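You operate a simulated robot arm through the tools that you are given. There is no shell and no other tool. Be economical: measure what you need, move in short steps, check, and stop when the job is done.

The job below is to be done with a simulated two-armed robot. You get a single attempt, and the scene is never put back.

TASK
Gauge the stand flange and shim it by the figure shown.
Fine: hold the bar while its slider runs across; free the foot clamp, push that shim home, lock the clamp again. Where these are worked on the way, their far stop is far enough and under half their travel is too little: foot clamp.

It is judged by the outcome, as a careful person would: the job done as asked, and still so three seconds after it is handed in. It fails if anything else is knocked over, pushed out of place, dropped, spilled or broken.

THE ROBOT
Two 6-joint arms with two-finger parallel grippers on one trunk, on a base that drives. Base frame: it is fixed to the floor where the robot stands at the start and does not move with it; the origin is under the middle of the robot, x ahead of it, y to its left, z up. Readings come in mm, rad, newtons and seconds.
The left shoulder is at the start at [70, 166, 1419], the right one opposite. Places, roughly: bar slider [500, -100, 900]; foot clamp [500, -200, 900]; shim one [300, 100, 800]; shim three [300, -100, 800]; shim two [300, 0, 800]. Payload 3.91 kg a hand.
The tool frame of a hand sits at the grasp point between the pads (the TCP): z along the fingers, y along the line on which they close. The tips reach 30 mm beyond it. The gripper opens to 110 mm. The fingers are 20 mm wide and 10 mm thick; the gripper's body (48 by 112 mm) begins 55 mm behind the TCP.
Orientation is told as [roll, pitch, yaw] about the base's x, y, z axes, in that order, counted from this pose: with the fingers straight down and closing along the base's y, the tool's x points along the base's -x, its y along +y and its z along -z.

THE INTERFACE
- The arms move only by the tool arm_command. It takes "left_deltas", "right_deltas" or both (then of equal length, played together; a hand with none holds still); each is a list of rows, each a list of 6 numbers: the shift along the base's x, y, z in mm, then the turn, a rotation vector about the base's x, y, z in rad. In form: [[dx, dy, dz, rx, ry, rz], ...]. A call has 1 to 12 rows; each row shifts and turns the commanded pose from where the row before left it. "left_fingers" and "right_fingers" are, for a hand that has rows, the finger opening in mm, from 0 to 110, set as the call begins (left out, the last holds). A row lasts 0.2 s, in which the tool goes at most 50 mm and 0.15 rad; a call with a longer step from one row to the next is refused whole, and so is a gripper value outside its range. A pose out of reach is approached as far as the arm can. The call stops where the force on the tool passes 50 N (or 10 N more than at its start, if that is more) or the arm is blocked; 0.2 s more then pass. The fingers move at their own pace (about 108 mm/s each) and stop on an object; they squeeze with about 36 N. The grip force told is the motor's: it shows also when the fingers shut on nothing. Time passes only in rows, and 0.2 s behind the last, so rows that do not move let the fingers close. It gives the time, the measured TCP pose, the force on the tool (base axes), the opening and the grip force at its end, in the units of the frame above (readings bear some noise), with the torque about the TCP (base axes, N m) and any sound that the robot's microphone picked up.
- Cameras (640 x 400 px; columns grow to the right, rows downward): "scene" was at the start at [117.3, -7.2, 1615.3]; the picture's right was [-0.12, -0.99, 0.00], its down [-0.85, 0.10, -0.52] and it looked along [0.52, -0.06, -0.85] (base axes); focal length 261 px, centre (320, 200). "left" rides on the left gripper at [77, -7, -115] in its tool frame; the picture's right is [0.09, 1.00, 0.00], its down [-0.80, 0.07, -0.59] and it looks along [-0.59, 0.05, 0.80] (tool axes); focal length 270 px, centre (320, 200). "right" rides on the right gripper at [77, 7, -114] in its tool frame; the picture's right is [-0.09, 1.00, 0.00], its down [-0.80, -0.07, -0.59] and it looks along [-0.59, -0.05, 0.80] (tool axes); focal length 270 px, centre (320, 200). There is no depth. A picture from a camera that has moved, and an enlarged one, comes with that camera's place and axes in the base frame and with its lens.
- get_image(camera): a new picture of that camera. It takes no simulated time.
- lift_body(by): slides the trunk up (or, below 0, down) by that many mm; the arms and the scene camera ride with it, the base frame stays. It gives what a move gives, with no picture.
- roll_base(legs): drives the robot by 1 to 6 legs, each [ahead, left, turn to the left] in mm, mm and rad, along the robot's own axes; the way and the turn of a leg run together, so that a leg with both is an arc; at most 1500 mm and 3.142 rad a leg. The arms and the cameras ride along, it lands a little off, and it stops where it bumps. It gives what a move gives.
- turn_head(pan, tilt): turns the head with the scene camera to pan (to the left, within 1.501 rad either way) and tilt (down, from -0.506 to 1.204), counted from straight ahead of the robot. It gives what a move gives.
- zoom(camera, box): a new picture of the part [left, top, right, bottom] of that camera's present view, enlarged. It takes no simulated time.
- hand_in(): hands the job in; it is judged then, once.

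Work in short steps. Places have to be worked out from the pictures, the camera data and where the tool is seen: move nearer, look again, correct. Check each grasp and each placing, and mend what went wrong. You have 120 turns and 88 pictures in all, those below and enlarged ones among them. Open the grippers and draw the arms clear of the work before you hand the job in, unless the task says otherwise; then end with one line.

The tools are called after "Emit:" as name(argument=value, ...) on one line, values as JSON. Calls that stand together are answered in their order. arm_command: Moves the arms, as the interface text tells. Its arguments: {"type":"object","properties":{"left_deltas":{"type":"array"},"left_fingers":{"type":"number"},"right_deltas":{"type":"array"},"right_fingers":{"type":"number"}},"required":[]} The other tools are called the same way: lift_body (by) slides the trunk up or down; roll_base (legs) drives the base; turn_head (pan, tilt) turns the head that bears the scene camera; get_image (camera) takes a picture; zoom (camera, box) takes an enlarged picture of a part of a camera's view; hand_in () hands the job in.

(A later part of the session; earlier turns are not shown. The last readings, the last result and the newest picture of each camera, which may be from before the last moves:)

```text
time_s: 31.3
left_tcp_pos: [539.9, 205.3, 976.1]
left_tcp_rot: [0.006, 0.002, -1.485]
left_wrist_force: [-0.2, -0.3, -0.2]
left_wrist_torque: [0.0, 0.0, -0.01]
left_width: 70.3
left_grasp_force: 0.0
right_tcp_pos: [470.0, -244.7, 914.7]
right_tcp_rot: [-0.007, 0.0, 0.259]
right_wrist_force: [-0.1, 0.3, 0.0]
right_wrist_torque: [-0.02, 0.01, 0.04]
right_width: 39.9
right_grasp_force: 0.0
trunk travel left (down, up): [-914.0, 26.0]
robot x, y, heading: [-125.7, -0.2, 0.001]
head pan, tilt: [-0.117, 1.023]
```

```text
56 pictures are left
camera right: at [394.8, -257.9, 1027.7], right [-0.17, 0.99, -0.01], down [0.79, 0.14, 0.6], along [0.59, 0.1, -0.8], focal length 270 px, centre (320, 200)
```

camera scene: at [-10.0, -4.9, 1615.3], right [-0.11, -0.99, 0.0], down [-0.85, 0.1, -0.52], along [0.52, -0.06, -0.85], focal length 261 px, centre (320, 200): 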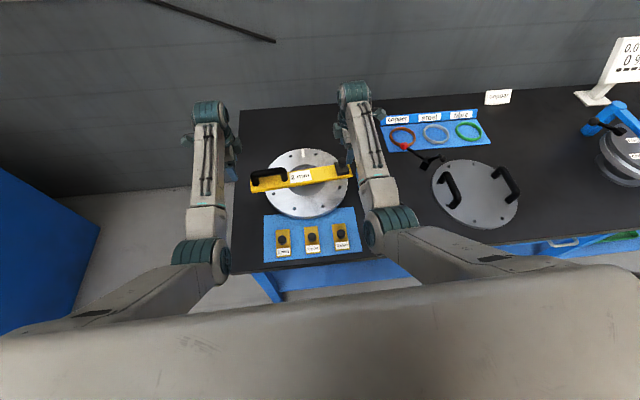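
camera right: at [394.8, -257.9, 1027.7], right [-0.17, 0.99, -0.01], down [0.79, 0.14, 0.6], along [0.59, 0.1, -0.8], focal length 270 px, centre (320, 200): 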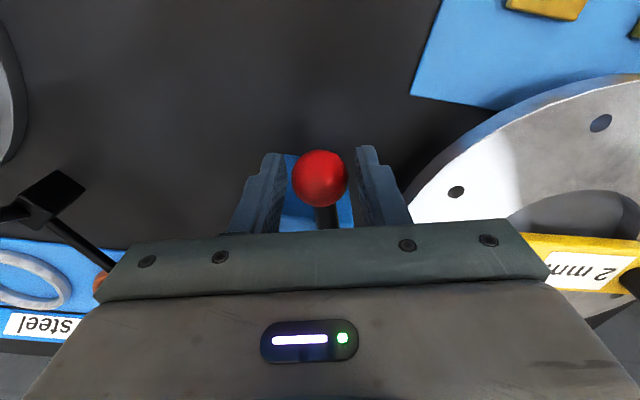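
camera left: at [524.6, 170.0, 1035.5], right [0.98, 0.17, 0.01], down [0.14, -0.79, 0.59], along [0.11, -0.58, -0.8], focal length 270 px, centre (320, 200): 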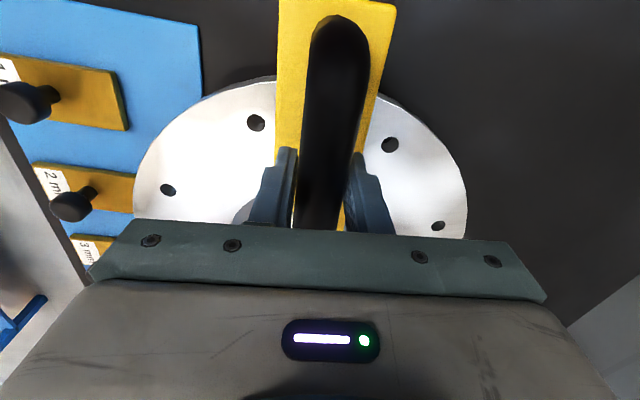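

The ball is caged. I swing it about the pivot towards −y for a first 27°, watching the force.

Emit:
arm_command(right_deltas=[[3.2, -9.7, 0, 0, 0, 0.12], [4.4, -9.2, 0, 0, 0, 0.12], [5.4, -8.6, 0, 0, 0, 0.12], [6.4, -7.9, 0, 0, 0, 0.12]])

Emit:
get_image(camera="right")

```text
time_s: 32.3
left_tcp_pos: [539.2, 204.5, 976.5]
left_tcp_rot: [0.004, 0.0, -1.486]
left_wrist_force: [-0.4, 0.2, -0.6]
left_wrist_torque: [0.0, 0.02, 0.0]
left_width: 69.9
left_grasp_force: 0.0
right_tcp_pos: [490.4, -282.1, 913.9]
right_tcp_rot: [-0.008, 0.0, 0.744]
right_wrist_force: [0.2, 1.6, 0.8]
right_wrist_torque: [-0.02, -0.02, 0.01]
right_width: 40.3
right_grasp_force: 0.3
trunk travel left (down, up): [-914.0, 26.0]
robot x, y, heading: [-130.2, -0.7, 0.004]
head pan, tilt: [-0.117, 1.023]
```

```text
55 pictures are left
camera right: at [429.5, -329.0, 1026.8], right [-0.61, 0.79, -0.01], down [0.64, 0.49, 0.6], along [0.48, 0.36, -0.8], focal length 270 px, centre (320, 200)
```

right: 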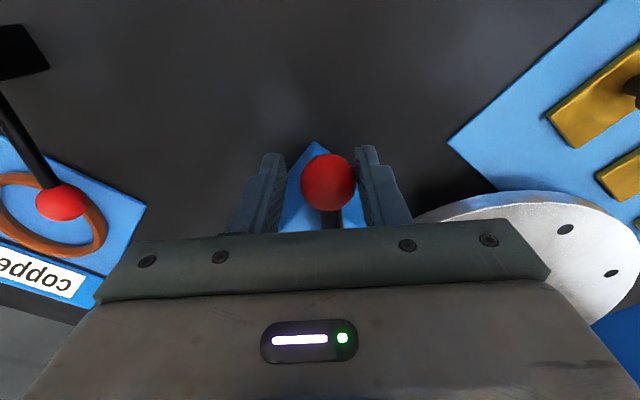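

The lever swings freely this way, so I carry on round the arc.

Emit:
arm_command(right_deltas=[[7.4, -7.1, 0, 0, 0, 0.12], [8.1, -6.2, 0, 0, 0, 0.12], [8.7, -5.1, 0, 0, 0, 0.12], [9.4, -4.1, 0, 0, 0, 0.12], [9.8, -2.9, 0, 0, 0, 0.12], [10.1, -1.7, 0, 0, 0, 0.12]])

Emit:
get_image(camera="right")

```text
time_s: 33.7
left_tcp_pos: [541.6, 205.1, 975.9]
left_tcp_rot: [0.005, 0.001, -1.484]
left_wrist_force: [-0.8, -0.1, 0.2]
left_wrist_torque: [0.0, 0.0, 0.01]
left_width: 69.9
left_grasp_force: 0.1
right_tcp_pos: [544.7, -308.4, 913.7]
right_tcp_rot: [-0.007, 0.0, 1.463]
right_wrist_force: [1.8, -0.5, 0.2]
right_wrist_torque: [-0.03, -0.01, 0.0]
right_width: 40.3
right_grasp_force: 0.8
trunk travel left (down, up): [-914.0, 26.0]
robot x, y, heading: [-125.1, -0.0, 0.003]
head pan, tilt: [-0.117, 1.023]
```

```text
54 pictures are left
camera right: at [529.6, -383.8, 1027.9], right [-0.98, 0.19, -0.01], down [0.15, 0.79, 0.6], along [0.12, 0.58, -0.8], focal length 270 px, centre (320, 200)
```

right: 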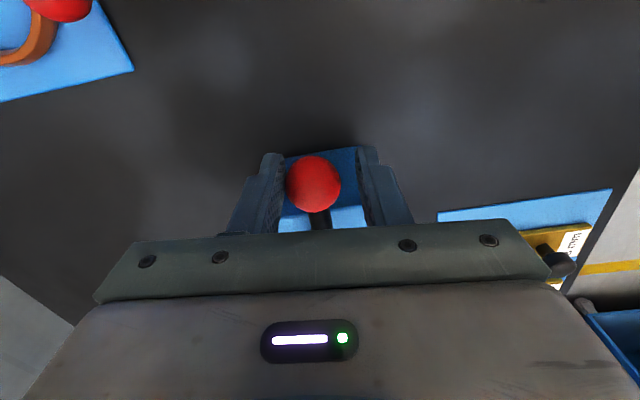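

It is still free at about 264°, so I go on to find the far stop.

Emit:
arm_command(right_deltas=[[10.1, -0.5, 0, 0, 0, 0.12], [10.2, 0.7, 0, 0, 0, 0.12], [10, 2, 0, 0, 0, 0.12], [9.7, 3.2, 0, 0, 0, 0.12]])

Emit:
get_image(camera="right")

```text
time_s: 34.8
left_tcp_pos: [534.3, 203.5, 980.8]
left_tcp_rot: [0.012, 0.001, -1.487]
left_wrist_force: [-0.7, 0.8, 0.3]
left_wrist_torque: [0.02, 0.03, -0.05]
left_width: 70.2
left_grasp_force: 0.1
right_tcp_pos: [566.6, -308.3, 909.8]
right_tcp_rot: [0.015, -0.006, 1.923]
right_wrist_force: [-34.7, -4.4, 9.8]
right_wrist_torque: [-0.12, 0.59, 0.1]
right_width: 57.0
right_grasp_force: 16.6
trunk travel left (down, up): [-914.0, 26.0]
robot x, y, heading: [-123.4, -5.2, 0.007]
head pan, tilt: [-0.117, 1.023]
stopped in row 4 (right hand): the force on the tool passed its limit (the readings are from after the stop); the commanded pose is now the measured one
```

```text
53 pictures are left
camera right: at [588.8, -382.7, 1024.1], right [-0.97, -0.26, 0.01], down [-0.2, 0.78, 0.6], along [-0.17, 0.58, -0.8], focal length 270 px, centre (320, 200)
```

right: 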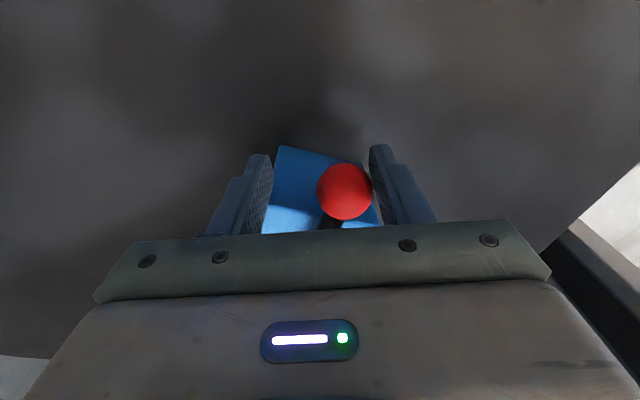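

The lever is at its far stop, so the clamp is free. I ease off, open and lift the right hand straight up.

Emit:
arm_command(right_deltas=[[-6, -1, 2, 0, 0, 0], [0, 0, 0, 0, 0, 0], [0, 0, 0, 0, 0, 0]], right_fingers=80)

Emit:
arm_command(right_deltas=[[0, 0, 15, 0, 0, 0], [0, 0, 20, 0, 0, 0], [0, 0, 25, 0, 0, 0], [0, -10, 10, 0, 0, 0]])

Emit:
get_image(camera="right")

Emit:
get_image(camera="scene")

```text
time_s: 35.6
left_tcp_pos: [539.4, 204.2, 975.4]
left_tcp_rot: [0.004, 0.004, -1.488]
left_wrist_force: [0.8, 0.8, 0.6]
left_wrist_torque: [-0.02, 0.0, 0.02]
left_width: 70.0
left_grasp_force: 0.0
right_tcp_pos: [571.0, -304.6, 910.8]
right_tcp_rot: [0.01, -0.006, 1.925]
right_wrist_force: [0.0, -0.5, 0.2]
right_wrist_torque: [0.01, -0.01, 0.0]
right_width: 79.9
right_grasp_force: 0.0
trunk travel left (down, up): [-914.0, 26.0]
robot x, y, heading: [-126.6, 3.2, -0.005]
head pan, tilt: [-0.117, 1.023]
```

```text
time_s: 36.6
left_tcp_pos: [539.0, 203.6, 976.7]
left_tcp_rot: [0.004, 0.002, -1.486]
left_wrist_force: [0.8, 0.7, -0.5]
left_wrist_torque: [0.01, 0.0, 0.02]
left_width: 70.2
left_grasp_force: 0.1
right_tcp_pos: [568.4, -315.4, 979.4]
right_tcp_rot: [0.009, -0.007, 1.926]
right_wrist_force: [0.2, 0.0, 0.4]
right_wrist_torque: [-0.02, 0.03, 0.02]
right_width: 80.4
right_grasp_force: 0.1
trunk travel left (down, up): [-914.0, 26.0]
robot x, y, heading: [-130.3, -1.7, 0.006]
head pan, tilt: [-0.117, 1.023]
```

```text
52 pictures are left
camera right: at [590.6, -391.0, 1093.2], right [-0.96, -0.26, 0.01], down [-0.2, 0.77, 0.6], along [-0.17, 0.58, -0.8], focal length 270 px, centre (320, 200)
```

right: 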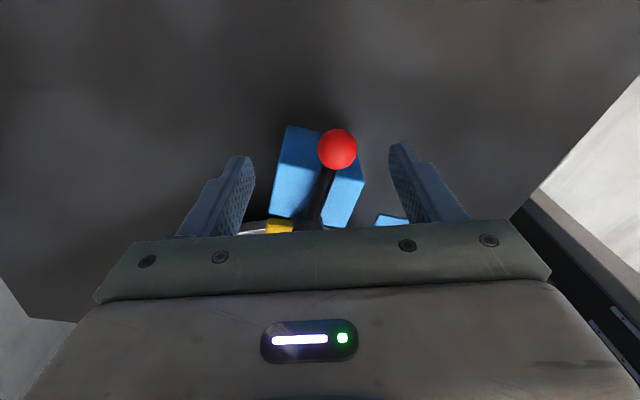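

```text
51 pictures are left
camera scene: at [-11.7, -8.0, 1615.4], right [-0.11, -0.99, 0.0], down [-0.85, 0.1, -0.52], along [0.52, -0.06, -0.85], focal length 261 px, centre (320, 200)
```

scene: 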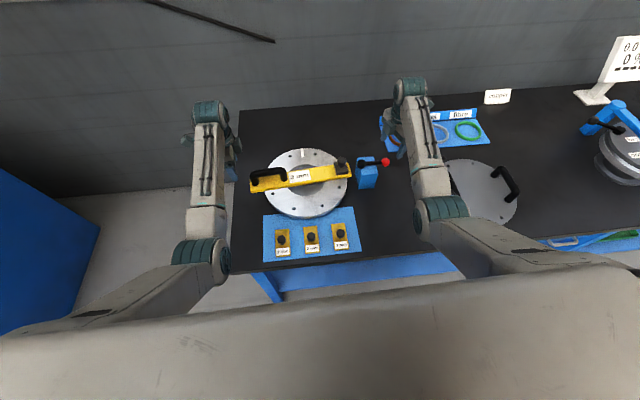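

The lever now points along −y, at the stop. To bring the 2 mm shim (about [328, -19, 850]) into comfortable reach of the left hand, I pull the right hand back, turn the left to yaw 0, then drive back 80 and right 100.

Emit:
arm_command(left_deltas=[[-5, 3, 0, 0, 0, 0.135], [-5, 3, 0, 0, 0, 0.135], [-5, 3, 0, 0, 0, 0.135], [-5, 3, 0, 0, 0, 0.135], [-5, 3, 0, 0, 0, 0.135], [-5, 3, 0, 0, 0, 0.135], [-5, 3, 0, 0, 0, 0.135], [-5, 3, 0, 0, 0, 0.135], [-5, 3, 0, 0, 0, 0.135], [-5, 3, 0, 0, 0, 0.135], [-5, 3, 0, 0, 0, 0.135]], right_deltas=[[-6, 0, 2, 0, 0, -0.04], [-6, 0, 2, 0, 0, -0.04], [-6, 0, 2, 0, 0, -0.04], [-6, 0, 1, 0, 0, -0.04], [-6, 0, 0, 0, 0, -0.04], [-6, 0, 0, 0, 0, -0.04], [-6, 0, 0, 0, 0, -0.04], [-6, 0, 0, 0, 0, -0.04], [-6, 0, 0, 0, 0, -0.04], [-6, 0, 0, 0, 0, -0.04], [-6, 0, 0, 0, 0, -0.04]])

Emit:
roll_base(legs=[[-80, 0, 0], [0, -100, 0]])

Emit:
get_image(camera="left")

Emit:
get_image(camera="scene")

```text
time_s: 39.0
left_tcp_pos: [483.9, 237.1, 977.7]
left_tcp_rot: [0.006, 0.0, -0.001]
left_wrist_force: [0.4, -0.5, -0.1]
left_wrist_torque: [0.02, 0.01, -0.01]
left_width: 70.3
left_grasp_force: 0.0
right_tcp_pos: [503.1, -314.8, 987.9]
right_tcp_rot: [0.01, -0.006, 1.484]
right_wrist_force: [-0.1, -0.2, 0.0]
right_wrist_torque: [-0.01, 0.0, -0.03]
right_width: 80.1
right_grasp_force: 0.0
trunk travel left (down, up): [-914.0, 26.0]
robot x, y, heading: [-130.6, -0.6, 0.002]
head pan, tilt: [-0.117, 1.023]
```

```text
time_s: 40.8
left_tcp_pos: [403.8, 139.7, 975.0]
left_tcp_rot: [0.003, 0.002, -0.001]
left_wrist_force: [-0.3, 0.1, 0.1]
left_wrist_torque: [-0.05, 0.01, -0.02]
left_width: 69.8
left_grasp_force: 0.1
right_tcp_pos: [423.7, -411.9, 990.8]
right_tcp_rot: [0.008, -0.004, 1.487]
right_wrist_force: [-0.1, 0.7, 0.3]
right_wrist_torque: [-0.04, -0.01, -0.01]
right_width: 79.9
right_grasp_force: 0.1
trunk travel left (down, up): [-914.0, 26.0]
robot x, y, heading: [-207.8, -100.9, 0.006]
head pan, tilt: [-0.117, 1.023]
```

```text
50 pictures are left
camera left: at [325.5, 132.0, 1091.0], right [-0.09, 1.0, 0.0], down [0.8, 0.07, 0.59], along [0.59, 0.05, -0.8], focal length 270 px, centre (320, 200)
```

left: 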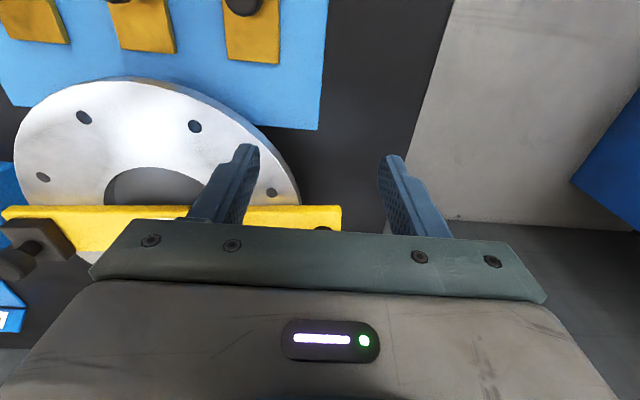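

```text
49 pictures are left
camera scene: at [-92.3, -103.3, 1615.5], right [-0.11, -0.99, 0.0], down [-0.85, 0.09, -0.52], along [0.52, -0.06, -0.85], focal length 261 px, centre (320, 200)
```

scene: 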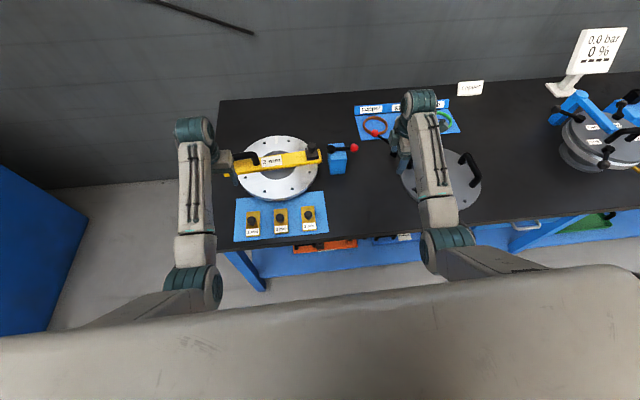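

The shims are now ahead of the left hand. I move it over shim two for a close look.

Emit:
arm_command(left_deltas=[[-12, -25, -4, 0, 0, 0], [-12, -25, -4, 0, 0, 0], [-12, -25, -4, 0, 0, 0], [-12, -25, -4, 0, 0, 0], [-12, -25, -4, 0, 0, 0], [-9, -29, -5, 0, 0, 0]])

Emit:
get_image(camera="left")

Emit:
zoom(camera="scene", box=[220, 130, 348, 240])

```text
time_s: 42.4
left_tcp_pos: [346.1, 67.5, 941.4]
left_tcp_rot: [0.141, -0.013, 0.037]
left_wrist_force: [-0.1, 0.2, 0.9]
left_wrist_torque: [-0.01, 0.01, -0.02]
left_width: 69.9
left_grasp_force: 0.2
right_tcp_pos: [424.0, -413.7, 988.8]
right_tcp_rot: [0.01, -0.005, 1.487]
right_wrist_force: [-0.3, -0.3, 0.0]
right_wrist_torque: [0.02, 0.01, -0.01]
right_width: 80.0
right_grasp_force: 0.1
trunk travel left (down, up): [-914.0, 26.0]
robot x, y, heading: [-208.1, -98.7, 0.003]
head pan, tilt: [-0.117, 1.023]
stopped in row 6 (left hand): the arm was blocked; the commanded pose is now the measured one
```

```text
48 pictures are left
camera left: at [267.5, 40.6, 1053.1], right [-0.13, 0.98, 0.14], down [0.79, 0.02, 0.61], along [0.6, 0.19, -0.78], focal length 270 px, centre (320, 200)
```

left: 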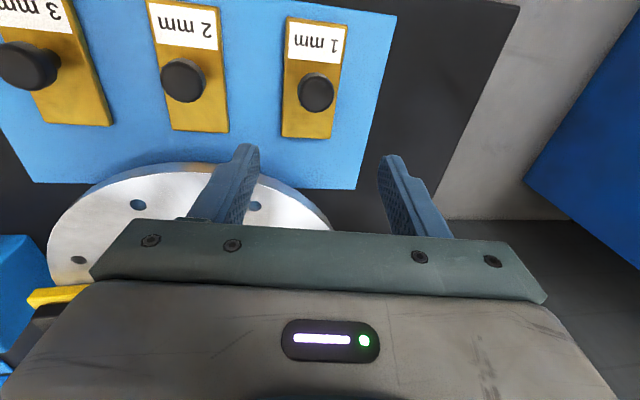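

```text
3.64 times, centred on (284, 185) of scene
camera zoom: at [-90.4, -108.2, 1615.3], right [-0.11, -0.99, 0.0], down [-0.85, 0.1, -0.52], along [0.52, -0.06, -0.85], focal length 950 px, centre (451, 254)
```

zoom: 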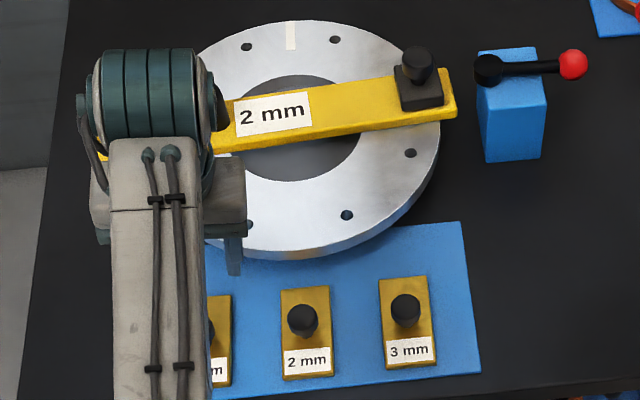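

This is the same fold-in limit as before, so I straighten the hand and drive back a further 110 mm to work the shim from farther off.

Emit:
arm_command(left_deltas=[[0, 20, 3, -0.07, 0.004, -0.018], [10, 20, 3, -0.07, 0.004, -0.018]])

Emit:
roll_base(legs=[[-110, 0, 0]])

Emit:
arm_command(left_deltas=[[15, -15, 0, 0, 0, 0], [20, -20, 0, 0, 0, 0], [20, -20, 0, 0, 0, 0], [20, -20, 0, 0, 0, 0], [10, -20, 0, 0, 0, 0]])

Emit:
get_image(camera="left")

```text
time_s: 43.0
left_tcp_pos: [354.4, 106.5, 947.8]
left_tcp_rot: [-0.003, -0.002, 0.002]
left_wrist_force: [-0.4, -1.2, 0.2]
left_wrist_torque: [-0.03, 0.01, 0.0]
left_width: 69.7
left_grasp_force: 0.1
right_tcp_pos: [425.5, -412.2, 988.6]
right_tcp_rot: [0.011, -0.006, 1.486]
right_wrist_force: [0.1, 0.4, -0.3]
right_wrist_torque: [-0.02, 0.03, -0.01]
right_width: 80.1
right_grasp_force: 0.0
trunk travel left (down, up): [-914.0, 26.0]
robot x, y, heading: [-209.8, -101.4, 0.002]
head pan, tilt: [-0.117, 1.023]
```

```text
time_s: 44.1
left_tcp_pos: [247.0, 103.8, 947.9]
left_tcp_rot: [0.002, 0.001, 0.001]
left_wrist_force: [0.7, 0.8, -0.2]
left_wrist_torque: [-0.01, -0.04, 0.03]
left_width: 70.1
left_grasp_force: 0.0
right_tcp_pos: [316.9, -415.7, 986.7]
right_tcp_rot: [0.012, -0.006, 1.485]
right_wrist_force: [0.7, 0.3, -0.6]
right_wrist_torque: [0.02, 0.04, -0.01]
right_width: 80.0
right_grasp_force: 0.1
trunk travel left (down, up): [-914.0, 26.0]
robot x, y, heading: [-315.2, -104.0, 0.007]
head pan, tilt: [-0.117, 1.023]
```

```text
time_s: 45.4
left_tcp_pos: [332.8, 9.2, 947.7]
left_tcp_rot: [0.0, 0.0, 0.0]
left_wrist_force: [0.7, -0.5, -0.1]
left_wrist_torque: [0.0, -0.01, 0.01]
left_width: 70.0
left_grasp_force: 0.0
right_tcp_pos: [314.6, -416.5, 986.7]
right_tcp_rot: [0.011, -0.006, 1.485]
right_wrist_force: [-0.4, 0.0, 0.2]
right_wrist_torque: [0.04, 0.01, 0.0]
right_width: 80.0
right_grasp_force: 0.0
trunk travel left (down, up): [-914.0, 26.0]
robot x, y, heading: [-317.5, -101.0, 0.004]
head pan, tilt: [-0.117, 1.023]
```

```text
46 pictures are left
camera left: at [254.3, 2.0, 1063.5], right [-0.09, 1.0, 0.0], down [0.8, 0.07, 0.6], along [0.59, 0.05, -0.8], focal length 270 px, centre (320, 200)
```

left: 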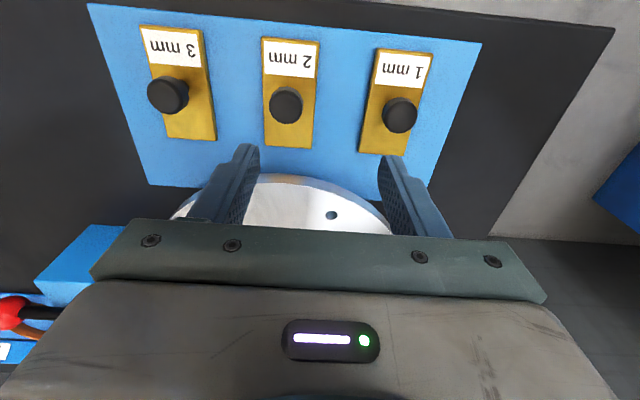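

The 2 mm shim's knob is at about [321, -19, 850], the shim lies along x, and its front at x≈370 is near the flange edge. I go over it and down to z≈890, then check.

Emit:
arm_command(left_deltas=[[-5, -10, -5, 0, 0, 0], [-5, -10, -10, 0, 0, 0], [0, -8, -12, 0, 0, 0], [0, 0, -15, 0, 0, 0], [0, 0, -15, 0, 0, 0]])

Emit:
get_image(camera="left")

Emit:
zoom(camera="scene", box=[200, 90, 328, 200])

```text
time_s: 46.5
left_tcp_pos: [320.8, -20.1, 893.1]
left_tcp_rot: [-0.002, -0.004, 0.001]
left_wrist_force: [-0.2, 0.2, -1.0]
left_wrist_torque: [-0.01, 0.01, 0.02]
left_width: 69.7
left_grasp_force: 0.0
right_tcp_pos: [314.4, -414.7, 988.5]
right_tcp_rot: [0.011, -0.007, 1.485]
right_wrist_force: [0.2, 0.1, -0.4]
right_wrist_torque: [0.0, 0.0, 0.02]
right_width: 80.1
right_grasp_force: 0.1
trunk travel left (down, up): [-914.0, 26.0]
robot x, y, heading: [-320.4, -100.3, 0.001]
head pan, tilt: [-0.117, 1.023]
```

```text
45 pictures are left
camera left: at [242.7, -26.5, 1007.4], right [-0.09, 1.0, 0.0], down [0.8, 0.07, 0.6], along [0.59, 0.05, -0.8], focal length 270 px, centre (320, 200)
```

left: 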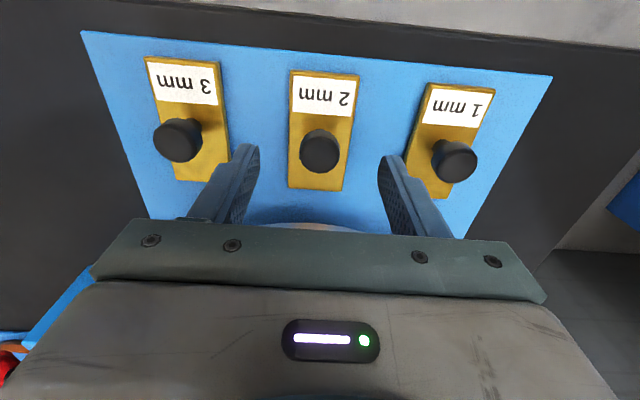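

```text
3.64 times, centred on (264, 145) of scene
camera zoom: at [-200.2, -108.3, 1615.3], right [-0.11, -0.99, 0.0], down [-0.85, 0.1, -0.52], along [0.52, -0.06, -0.85], focal length 950 px, centre (524, 400)
```

zoom: 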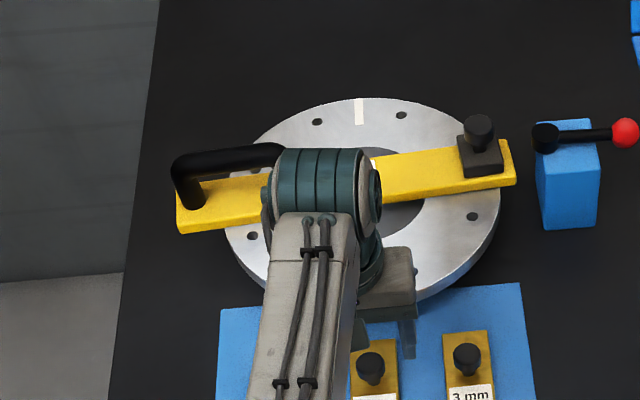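

A second view puts the shim top at z≈800 and the knob at [325, -19], top near 840. I adjust by 4 mm, descend to z≈846 and grip the knob.

Emit:
arm_command(left_deltas=[[4, 0, -15, 0, 0, 0], [0, 0, -16, 0, 0, 0], [0, 0, -16, 0, 0, 0]])

Emit:
arm_command(left_deltas=[[0, 0, 0, 0, 0, 0], [0, 0, 0, 0, 0, 0], [0, 0, 0, 0, 0, 0]], left_fingers=0)

Emit:
get_image(camera="left")

```text
time_s: 47.4
left_tcp_pos: [323.3, -16.0, 845.2]
left_tcp_rot: [-0.001, -0.002, -0.001]
left_wrist_force: [0.2, 0.7, 0.0]
left_wrist_torque: [0.01, 0.01, -0.01]
left_width: 69.9
left_grasp_force: 0.0
right_tcp_pos: [314.2, -415.6, 988.6]
right_tcp_rot: [0.011, -0.008, 1.484]
right_wrist_force: [1.0, -0.6, 0.3]
right_wrist_torque: [-0.02, -0.01, 0.02]
right_width: 79.9
right_grasp_force: 0.0
trunk travel left (down, up): [-914.0, 26.0]
robot x, y, heading: [-316.1, -101.0, 0.006]
head pan, tilt: [-0.117, 1.023]
```

```text
time_s: 48.1
left_tcp_pos: [323.2, -18.6, 845.3]
left_tcp_rot: [-0.002, -0.001, 0.001]
left_wrist_force: [0.8, -4.9, -3.3]
left_wrist_torque: [0.64, -0.3, -0.05]
left_width: 27.2
left_grasp_force: 44.8
right_tcp_pos: [315.3, -417.5, 989.4]
right_tcp_rot: [0.01, -0.008, 1.485]
right_wrist_force: [-0.4, 0.0, 0.7]
right_wrist_torque: [0.01, 0.02, -0.03]
right_width: 80.2
right_grasp_force: 0.1
trunk travel left (down, up): [-914.0, 26.0]
robot x, y, heading: [-316.3, -98.7, -0.0]
head pan, tilt: [-0.117, 1.023]
```

```text
43 pictures are left
camera left: at [245.6, -26.3, 960.4], right [-0.09, 1.0, 0.0], down [0.8, 0.07, 0.6], along [0.59, 0.05, -0.8], focal length 270 px, centre (320, 200)
```

left: 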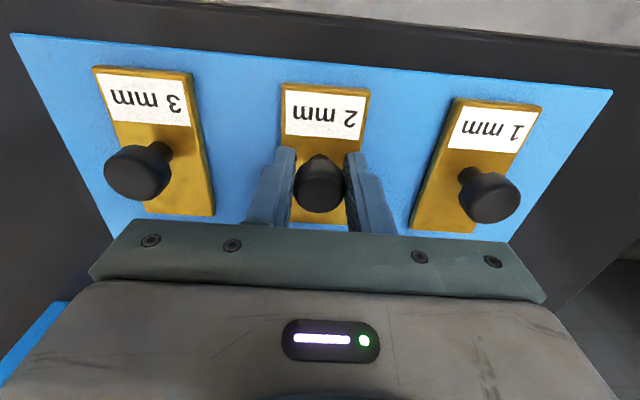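

The knob is gripped (27 mm). I push the shim towards the flange (+x) 30 mm in small steps, watching the force.

Emit:
arm_command(left_deltas=[[6, 0, 0, 0, 0, 0], [6, 0, 0, 0, 0, 0], [6, 0, 0, 0, 0, 0], [6, 0, 0, 0, 0, 0], [6, 0, 0, 0, 0, 0]])

Emit:
get_image(camera="left")

Emit:
zoom(camera="scene", box=[200, 90, 328, 200])

```text
time_s: 49.4
left_tcp_pos: [353.7, -18.0, 846.6]
left_tcp_rot: [-0.001, -0.005, 0.0]
left_wrist_force: [1.6, -0.3, 8.5]
left_wrist_torque: [0.71, 0.08, 0.02]
left_width: 27.2
left_grasp_force: 45.1
right_tcp_pos: [313.5, -416.4, 989.0]
right_tcp_rot: [0.008, -0.009, 1.486]
right_wrist_force: [0.5, 0.1, 0.1]
right_wrist_torque: [-0.01, 0.03, -0.02]
right_width: 80.1
right_grasp_force: 0.0
trunk travel left (down, up): [-914.0, 26.0]
robot x, y, heading: [-318.0, -104.2, 0.003]
head pan, tilt: [-0.117, 1.023]
```

```text
42 pictures are left
camera left: at [274.4, -26.4, 960.1], right [-0.09, 1.0, 0.0], down [0.8, 0.07, 0.6], along [0.6, 0.05, -0.8], focal length 270 px, centre (320, 200)
```

left: 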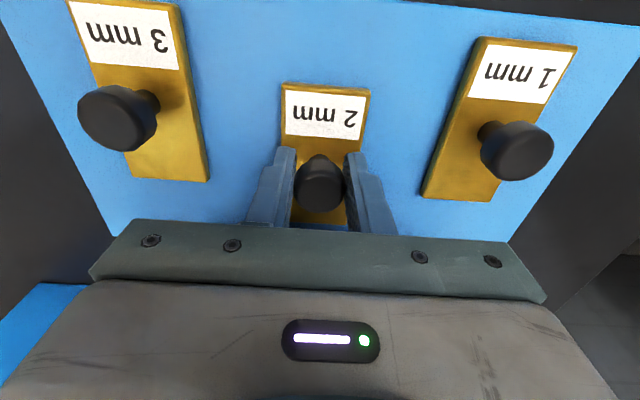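

```text
3.64 times, centred on (264, 145) of scene
camera zoom: at [-201.9, -108.6, 1615.4], right [-0.11, -0.99, 0.0], down [-0.85, 0.1, -0.52], along [0.52, -0.06, -0.85], focal length 950 px, centre (524, 400)
```

zoom: 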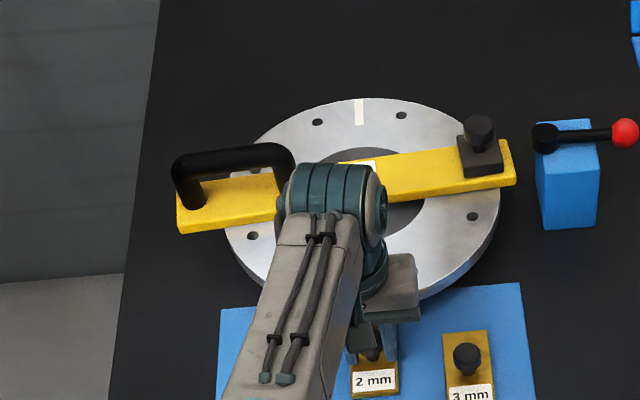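

The shim slides freely. I carry on in 4 mm steps until it meets its stop.

Emit:
arm_command(left_deltas=[[4, 0, 0, 0, 0, 0], [4, 0, 0, 0, 0, 0], [4, 0, 0, 0, 0, 0], [4, 0, 0, 0, 0, 0]])

Emit:
get_image(camera="left")

Emit:
get_image(camera="right")

```text
time_s: 50.4
left_tcp_pos: [363.3, -17.3, 845.9]
left_tcp_rot: [-0.002, -0.001, -0.002]
left_wrist_force: [-19.2, -3.4, 11.0]
left_wrist_torque: [0.64, -0.75, -0.11]
left_width: 27.4
left_grasp_force: 44.3
right_tcp_pos: [310.1, -416.0, 990.8]
right_tcp_rot: [0.006, -0.01, 1.485]
right_wrist_force: [0.3, 1.1, -0.2]
right_wrist_torque: [0.01, -0.02, -0.01]
right_width: 80.2
right_grasp_force: 0.0
trunk travel left (down, up): [-914.0, 26.0]
robot x, y, heading: [-323.1, -100.6, 0.005]
head pan, tilt: [-0.117, 1.023]
```

```text
40 pictures are left
camera left: at [286.2, -26.2, 960.3], right [-0.09, 1.0, 0.0], down [0.8, 0.07, 0.6], along [0.59, 0.05, -0.8], focal length 270 px, centre (320, 200)
```

left: 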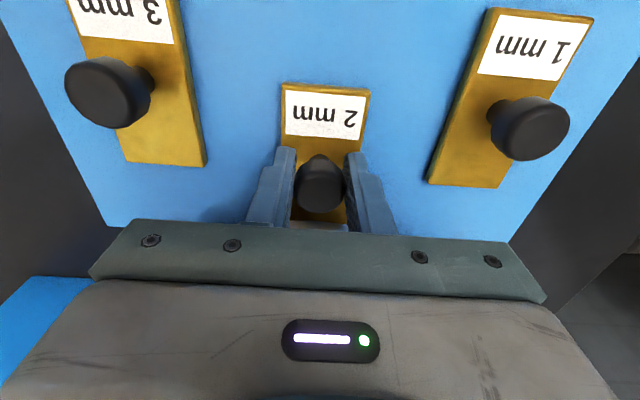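

```text
39 pictures are left
camera right: at [297.9, -493.6, 1104.4], right [-0.98, 0.17, 0.01], down [0.14, 0.79, 0.6], along [0.1, 0.59, -0.8], focal length 270 px, centre (320, 200)
```

right: 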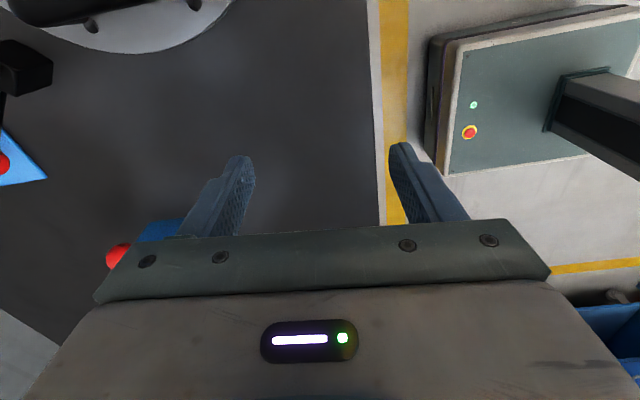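

It is loaded with 19 N at x≈363. I push a little further to see whether this is a firm stop, then zoom in on the contact.

Emit:
arm_command(left_deltas=[[4, 0, 0, 0, 0, 0], [4, 0, 0, 0, 0, 0], [0, 0, 0, 0, 0, 0]])

Emit:
zoom(camera="left", box=[240, 130, 400, 230])

```text
time_s: 51.1
left_tcp_pos: [371.4, -17.8, 845.1]
left_tcp_rot: [-0.001, -0.001, 0.001]
left_wrist_force: [-32.4, 0.6, -3.8]
left_wrist_torque: [0.51, 0.38, -0.02]
left_width: 27.7
left_grasp_force: 44.7
right_tcp_pos: [310.4, -416.2, 990.6]
right_tcp_rot: [0.004, -0.007, 1.485]
right_wrist_force: [0.2, 0.9, -0.4]
right_wrist_torque: [0.03, -0.02, -0.01]
right_width: 80.3
right_grasp_force: 0.0
trunk travel left (down, up): [-914.0, 26.0]
robot x, y, heading: [-317.3, -102.9, 0.003]
head pan, tilt: [-0.117, 1.023]
```

```text
4.00 times, centred on (320, 180) of left
camera zoom: at [294.3, -26.4, 959.8], right [-0.09, 1.0, 0.0], down [0.8, 0.07, 0.59], along [0.59, 0.05, -0.8], focal length 1081 px, centre (320, 280)
```

zoom: 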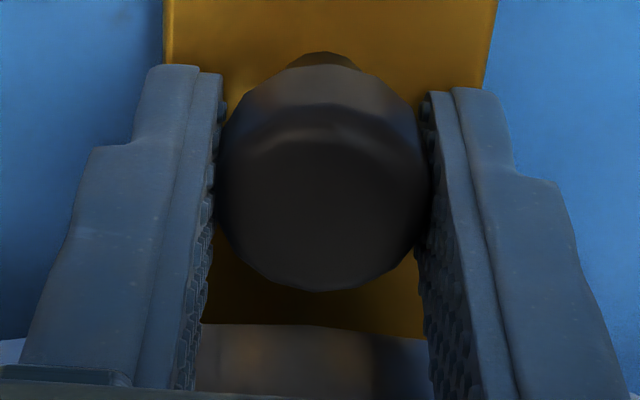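

I check in the scene view whether the flange itself has moved, and wait there to re-read the force.

Emit:
zoom(camera="scene", box=[200, 90, 328, 200])

Emit:
arm_command(left_deltas=[[0, 0, 0, 0, 0, 0], [0, 0, 0, 0, 0, 0], [0, 0, 0, 0, 0, 0]])

```text
3.64 times, centred on (264, 145) of scene
camera zoom: at [-207.0, -108.3, 1615.6], right [-0.11, -0.99, 0.0], down [-0.85, 0.1, -0.52], along [0.52, -0.06, -0.85], focal length 950 px, centre (524, 400)
```

zoom: 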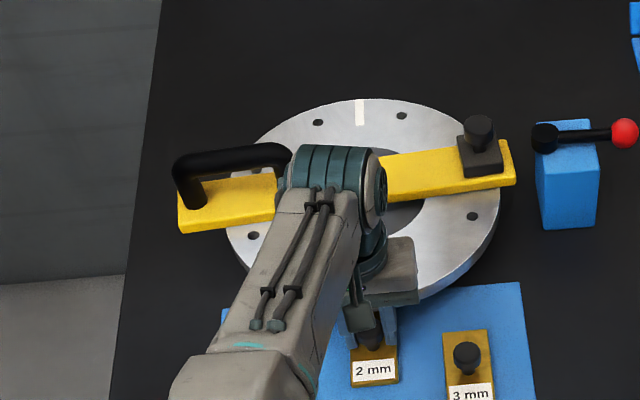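

```text
time_s: 52.0
left_tcp_pos: [372.6, -17.6, 844.7]
left_tcp_rot: [-0.001, -0.002, 0.0]
left_wrist_force: [-32.0, 1.5, -6.0]
left_wrist_torque: [0.54, 0.3, 0.01]
left_width: 27.4
left_grasp_force: 45.1
right_tcp_pos: [311.0, -414.5, 990.7]
right_tcp_rot: [0.007, -0.006, 1.487]
right_wrist_force: [0.6, -0.4, -0.5]
right_wrist_torque: [0.03, 0.02, -0.03]
right_width: 80.1
right_grasp_force: 0.1
trunk travel left (down, up): [-914.0, 26.0]
robot x, y, heading: [-318.4, -98.8, 0.007]
head pan, tilt: [-0.117, 1.023]
```

The flange has not moved and the shim did advance another 8 mm. I press on gently to find the firm stop.

Emit:
arm_command(left_deltas=[[3, 0, 0, 0, 0, 0], [3, 0, 0, 0, 0, 0], [3, 0, 0, 0, 0, 0], [0, 0, 0, 0, 0, 0]])

Emit:
zoom(camera="left", box=[240, 130, 400, 230])

```text
time_s: 53.0
left_tcp_pos: [385.6, -19.7, 848.6]
left_tcp_rot: [-0.002, -0.009, 0.001]
left_wrist_force: [-20.2, 2.2, 5.9]
left_wrist_torque: [0.03, -0.1, 0.07]
left_width: 0.0
left_grasp_force: 37.9
right_tcp_pos: [311.2, -414.3, 991.0]
right_tcp_rot: [0.004, -0.007, 1.485]
right_wrist_force: [-1.4, 0.7, -0.2]
right_wrist_torque: [0.02, 0.01, 0.02]
right_width: 79.8
right_grasp_force: 0.0
trunk travel left (down, up): [-914.0, 26.0]
robot x, y, heading: [-317.3, -98.3, 0.005]
head pan, tilt: [-0.117, 1.023]
```

```text
4.00 times, centred on (320, 180) of left
camera zoom: at [306.9, -26.8, 962.8], right [-0.09, 1.0, 0.0], down [0.8, 0.07, 0.6], along [0.6, 0.05, -0.8], focal length 1081 px, centre (320, 280)
```

zoom: 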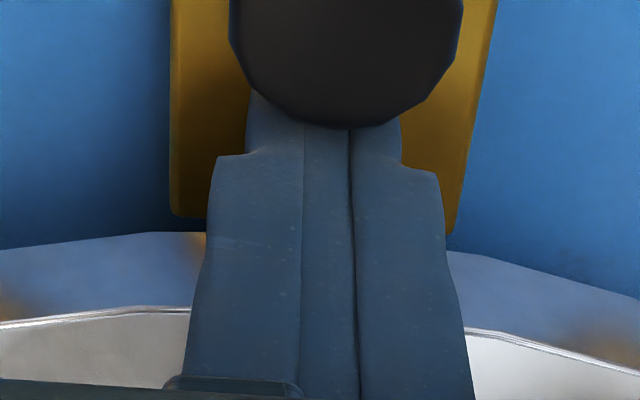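

The shim stopped after about 40 mm, and the fingers then slid over the knob and shut in front of it. I lift straight out and look at where the shim stands.

Emit:
arm_command(left_deltas=[[-4, 0, 6, 0, 0, 0], [0, 0, 15, 0, 0, 0], [0, 0, 20, 0, 0, 0], [-10, 0, 20, 0, 0, 0], [-20, 0, 10, 0, 0, 0], [-20, 0, 0, 0, 0, 0]])

Emit:
get_image(camera="left")

```text
time_s: 54.4
left_tcp_pos: [332.9, -19.8, 915.3]
left_tcp_rot: [-0.004, -0.004, 0.0]
left_wrist_force: [0.3, -0.3, 0.3]
left_wrist_torque: [0.04, 0.02, 0.02]
left_width: 0.0
left_grasp_force: 37.6
right_tcp_pos: [313.0, -415.6, 989.0]
right_tcp_rot: [0.009, -0.007, 1.486]
right_wrist_force: [-0.4, 0.6, 0.5]
right_wrist_torque: [0.01, 0.0, -0.01]
right_width: 79.9
right_grasp_force: 0.0
trunk travel left (down, up): [-914.0, 26.0]
robot x, y, heading: [-316.6, -108.2, 0.001]
head pan, tilt: [-0.117, 1.023]
```

```text
35 pictures are left
camera left: at [254.4, -27.2, 1030.1], right [-0.09, 1.0, 0.0], down [0.8, 0.07, 0.6], along [0.6, 0.05, -0.8], focal length 270 px, centre (320, 200)
```

left: 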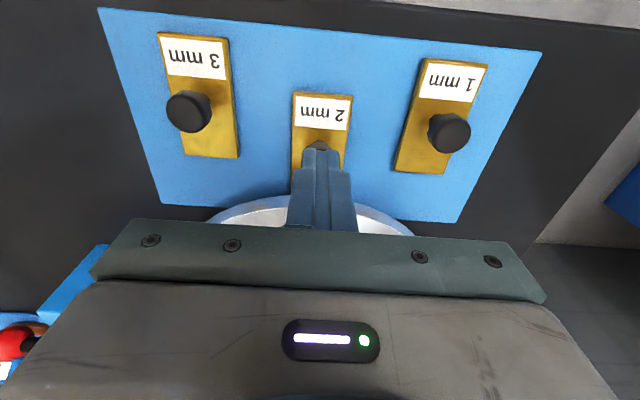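

I'll push from behind the knob with closed fingers: back to x≈322, descend to z≈842, then push +x until it's firm.

Emit:
arm_command(left_deltas=[[-11, 0, 0, 0, 0, 0], [0, 1, -25, 0, 0, 0], [0, 0, -25, 0, 0, 0], [0, 0, -23, 0, 0, 0]], left_fingers=0)

Emit:
arm_command(left_deltas=[[4, 0, 0, 0, 0, 0], [4, 0, 0, 0, 0, 0], [4, 0, 0, 0, 0, 0], [4, 0, 0, 0, 0, 0], [4, 0, 0, 0, 0, 0]])

Emit:
get_image(camera="left")

```text
time_s: 55.4
left_tcp_pos: [322.3, -18.6, 842.9]
left_tcp_rot: [-0.002, -0.005, 0.001]
left_wrist_force: [0.3, 0.6, 4.9]
left_wrist_torque: [0.04, 0.06, -0.03]
left_width: 0.1
left_grasp_force: 37.6
right_tcp_pos: [313.0, -415.4, 990.0]
right_tcp_rot: [0.01, -0.007, 1.487]
right_wrist_force: [-1.1, 0.0, 0.3]
right_wrist_torque: [0.02, -0.03, 0.0]
right_width: 80.0
right_grasp_force: 0.0
trunk travel left (down, up): [-914.0, 26.0]
robot x, y, heading: [-314.6, -98.1, 0.003]
head pan, tilt: [-0.117, 1.023]
```

```text
time_s: 56.5
left_tcp_pos: [342.9, -18.0, 842.1]
left_tcp_rot: [-0.002, -0.007, 0.0]
left_wrist_force: [-2.8, -0.8, 2.4]
left_wrist_torque: [-0.01, 0.11, 0.03]
left_width: 0.1
left_grasp_force: 37.7
right_tcp_pos: [312.2, -415.9, 988.9]
right_tcp_rot: [0.008, -0.007, 1.485]
right_wrist_force: [0.3, -0.9, -0.1]
right_wrist_torque: [-0.03, 0.01, 0.0]
right_width: 80.2
right_grasp_force: 0.0
trunk travel left (down, up): [-914.0, 26.0]
robot x, y, heading: [-320.6, -101.5, 0.001]
head pan, tilt: [-0.117, 1.023]
```

```text
34 pictures are left
camera left: at [264.8, -25.7, 957.8], right [-0.09, 1.0, 0.0], down [0.8, 0.07, 0.6], along [0.6, 0.05, -0.8], focal length 270 px, centre (320, 200)
```

left: 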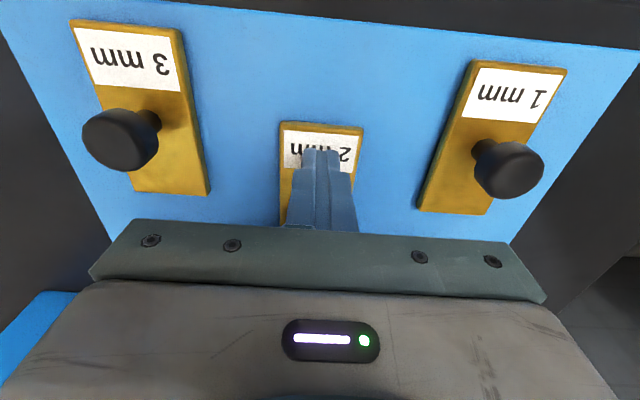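

There is just light contact so far; I push further.

Emit:
arm_command(left_deltas=[[4, 0, 0, 0, 0, 0], [4, 0, 0, 0, 0, 0], [4, 0, 0, 0, 0, 0], [4, 0, 0, 0, 0, 0], [4, 0, 0, 0, 0, 0]])

Emit:
get_image(camera="left")

```text
time_s: 57.6
left_tcp_pos: [344.0, -17.5, 843.3]
left_tcp_rot: [-0.002, 0.013, -0.001]
left_wrist_force: [-27.2, 3.2, 25.4]
left_wrist_torque: [0.28, 0.0, 0.01]
left_width: 0.0
left_grasp_force: 38.1
right_tcp_pos: [306.8, -414.1, 993.2]
right_tcp_rot: [0.004, -0.008, 1.485]
right_wrist_force: [-0.4, 0.1, 0.5]
right_wrist_torque: [-0.01, 0.01, -0.03]
right_width: 80.2
right_grasp_force: 0.0
trunk travel left (down, up): [-914.0, 26.0]
robot x, y, heading: [-319.5, -99.9, 0.001]
head pan, tilt: [-0.117, 1.023]
stopped in row 5 (left hand): the force on the tool passed its limit (the readings are from after the stop); the commanded pose is now the measured one
```

```text
33 pictures are left
camera left: at [268.0, -25.8, 959.1], right [-0.09, 1.0, 0.0], down [0.81, 0.07, 0.59], along [0.58, 0.05, -0.81], focal length 270 px, centre (320, 200)
```

left: 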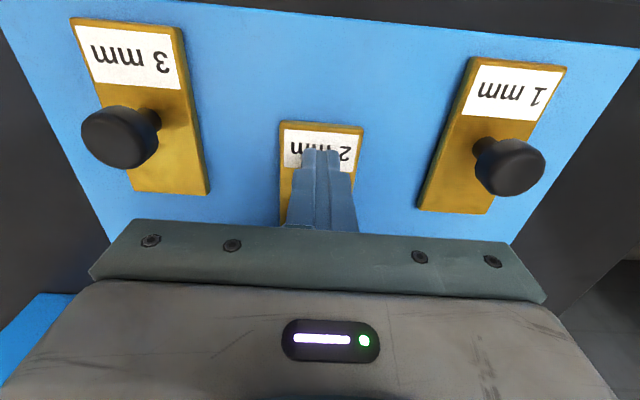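

A firm stop at over 50 N, with the knob at x≈367 and no further travel: the shim is home. I back off, lift clear and check.

Emit:
arm_command(left_deltas=[[-5, 0, 0, 0, 0, 0], [-5, 0, 10, 0, 0, 0], [0, 0, 25, 0, 0, 0], [0, 0, 25, 0, 0, 0], [-5, 10, 20, 0, 0, 0], [0, 20, 10, 0, 0, 0], [0, 20, 0, 0, 0, 0]])

Emit:
get_image(camera="left")

Emit:
zoom(camera="scene", box=[200, 90, 340, 200])

```text
time_s: 59.2
left_tcp_pos: [337.9, 32.0, 927.6]
left_tcp_rot: [-0.001, 0.016, -0.001]
left_wrist_force: [-1.1, 0.1, -0.3]
left_wrist_torque: [0.01, 0.01, -0.03]
left_width: 0.0
left_grasp_force: 37.7
right_tcp_pos: [313.2, -414.3, 987.6]
right_tcp_rot: [0.009, -0.007, 1.484]
right_wrist_force: [0.4, 0.8, 0.5]
right_wrist_torque: [-0.03, -0.02, -0.01]
right_width: 80.1
right_grasp_force: 0.2
trunk travel left (down, up): [-914.0, 26.0]
robot x, y, heading: [-317.7, -102.2, 0.005]
head pan, tilt: [-0.117, 1.023]
```

```text
32 pictures are left
camera left: at [261.5, 24.1, 1044.0], right [-0.09, 1.0, 0.0], down [0.81, 0.07, 0.58], along [0.58, 0.05, -0.81], focal length 270 px, centre (320, 200)
```

left: 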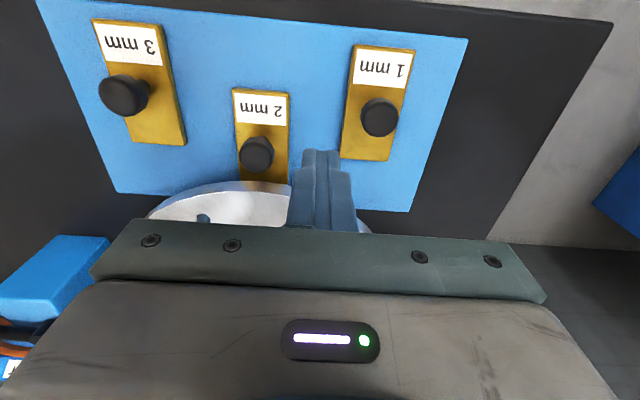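

```text
3.64 times, centred on (270, 145) of scene
camera zoom: at [-200.9, -107.1, 1615.3], right [-0.11, -0.99, 0.0], down [-0.85, 0.1, -0.52], along [0.52, -0.06, -0.85], focal length 950 px, centre (502, 400)
```

zoom: 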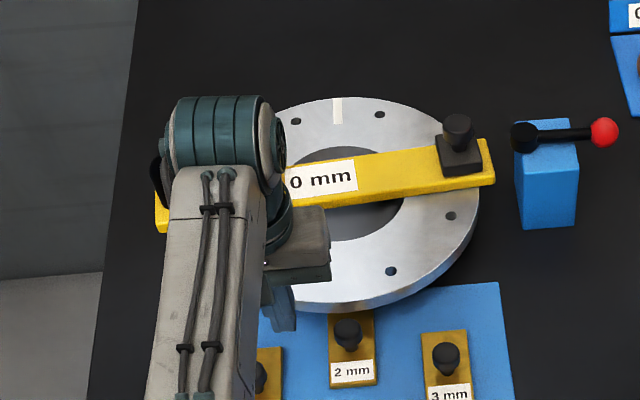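

The gauge now reads 0 mm, so the shim is home. I move the left hand well out to +y and up, then drive forward 190 and left 60 so the right hand can work the clamp.

Emit:
arm_command(left_deltas=[[0, 25, 8, 0, 0, 0], [0, 30, 8, 0, 0, 0], [0, 35, 8, 0, 0, 0], [0, 35, 8, 0, 0, 0], [0, 35, 8, 0, 0, 0], [0, 30, 5, 0, 0, 0]])

Emit:
roll_base(legs=[[190, 0, 0], [0, 60, 0]])

Emit:
get_image(camera="right")

```text
time_s: 60.6
left_tcp_pos: [335.0, 220.8, 974.3]
left_tcp_rot: [-0.003, 0.015, -0.002]
left_wrist_force: [0.3, 0.2, 0.0]
left_wrist_torque: [-0.02, -0.02, -0.02]
left_width: 0.0
left_grasp_force: 36.9
right_tcp_pos: [312.9, -412.7, 988.5]
right_tcp_rot: [0.009, -0.006, 1.485]
right_wrist_force: [0.3, 0.1, -0.2]
right_wrist_torque: [0.02, 0.01, -0.04]
right_width: 79.7
right_grasp_force: 0.1
trunk travel left (down, up): [-914.0, 26.0]
robot x, y, heading: [-320.8, -102.4, 0.006]
head pan, tilt: [-0.117, 1.023]
```

```text
time_s: 62.7
left_tcp_pos: [526.7, 271.5, 978.0]
left_tcp_rot: [0.005, 0.013, -0.006]
left_wrist_force: [-0.2, -0.3, 0.3]
left_wrist_torque: [0.08, 0.0, -0.03]
left_width: 0.0
left_grasp_force: 38.0
right_tcp_pos: [503.0, -364.4, 987.4]
right_tcp_rot: [0.009, -0.015, 1.481]
right_wrist_force: [-0.1, -0.5, -0.2]
right_wrist_torque: [0.07, -0.02, 0.0]
right_width: 79.8
right_grasp_force: 0.2
trunk travel left (down, up): [-914.0, 26.0]
robot x, y, heading: [-129.9, -39.7, 0.0]
head pan, tilt: [-0.117, 1.023]
```

```text
30 pictures are left
camera right: at [491.5, -442.6, 1100.2], right [-0.98, 0.18, 0.01], down [0.15, 0.78, 0.6], along [0.1, 0.6, -0.8], focal length 270 px, centre (320, 200)
```

right: 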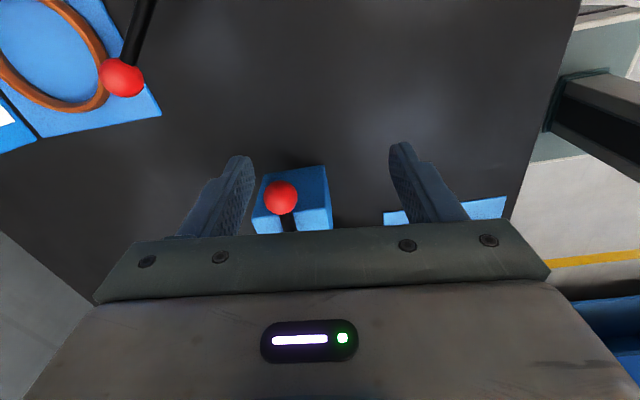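

The ball is still at [550, -305]. I centre the right hand over it at yaw 1.55 and descend around it.

Emit:
arm_command(right_deltas=[[12, 14, 0, 0, 0, 0.02], [12, 14, 0, 0, 0, 0.02], [12, 14, 0, 0, 0, 0.02], [11, 14, 0, 0, 0, 0.01], [0, 0, -20, 0, 0, 0], [0, 0, -15, 0, 0, 0]])

Emit:
get_image(camera="right")

```text
time_s: 64.1
left_tcp_pos: [527.8, 278.0, 974.1]
left_tcp_rot: [-0.002, 0.013, -0.006]
left_wrist_force: [0.1, 0.6, -0.6]
left_wrist_torque: [0.01, 0.0, 0.0]
left_width: 0.0
left_grasp_force: 37.5
right_tcp_pos: [550.0, -302.1, 953.9]
right_tcp_rot: [0.011, -0.005, 1.552]
right_wrist_force: [-0.2, -0.2, 0.2]
right_wrist_torque: [-0.02, -0.03, -0.01]
right_width: 79.6
right_grasp_force: 0.0
trunk travel left (down, up): [-914.0, 26.0]
robot x, y, heading: [-127.6, -41.2, 0.001]
head pan, tilt: [-0.117, 1.023]
```

```text
29 pictures are left
camera right: at [544.1, -380.3, 1067.6], right [-0.99, 0.11, 0.01], down [0.09, 0.8, 0.6], along [0.06, 0.6, -0.8], focal length 270 px, centre (320, 200)
```

right: 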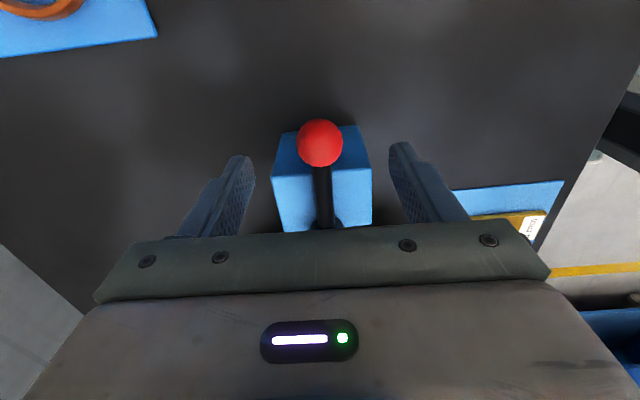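

The ball is centred. I descend to z≈914, 5 mm farther out, and cage it.

Emit:
arm_command(right_deltas=[[0, -5, -20, 0, 0, 0], [0, 0, -20, 0, 0, 0]])

Emit:
arm_command(right_deltas=[[0, 0, 0, 0, 0, 0], [0, 0, 0, 0, 0, 0]], right_fingers=40)

```text
time_s: 64.7
left_tcp_pos: [528.9, 278.4, 973.5]
left_tcp_rot: [-0.002, 0.012, -0.003]
left_wrist_force: [0.0, 0.6, -0.4]
left_wrist_torque: [-0.04, -0.02, 0.0]
left_width: 0.0
left_grasp_force: 38.0
right_tcp_pos: [551.4, -306.4, 913.0]
right_tcp_rot: [0.009, -0.006, 1.551]
right_wrist_force: [0.3, 0.3, 0.6]
right_wrist_torque: [0.01, -0.03, 0.0]
right_width: 79.9
right_grasp_force: 0.1
trunk travel left (down, up): [-914.0, 26.0]
robot x, y, heading: [-121.4, -42.3, 0.003]
head pan, tilt: [-0.117, 1.023]
```

```text
time_s: 65.3
left_tcp_pos: [530.1, 278.9, 973.4]
left_tcp_rot: [-0.001, 0.014, -0.007]
left_wrist_force: [-0.5, -0.5, -0.6]
left_wrist_torque: [-0.03, -0.01, 0.0]
left_width: 0.0
left_grasp_force: 38.1
right_tcp_pos: [553.1, -306.9, 914.2]
right_tcp_rot: [0.01, -0.006, 1.552]
right_wrist_force: [0.0, -0.7, 0.6]
right_wrist_torque: [0.04, -0.01, -0.02]
right_width: 39.8
right_grasp_force: 0.0
trunk travel left (down, up): [-914.0, 26.0]
robot x, y, heading: [-128.8, -43.9, -0.002]
head pan, tilt: [-0.117, 1.023]
```

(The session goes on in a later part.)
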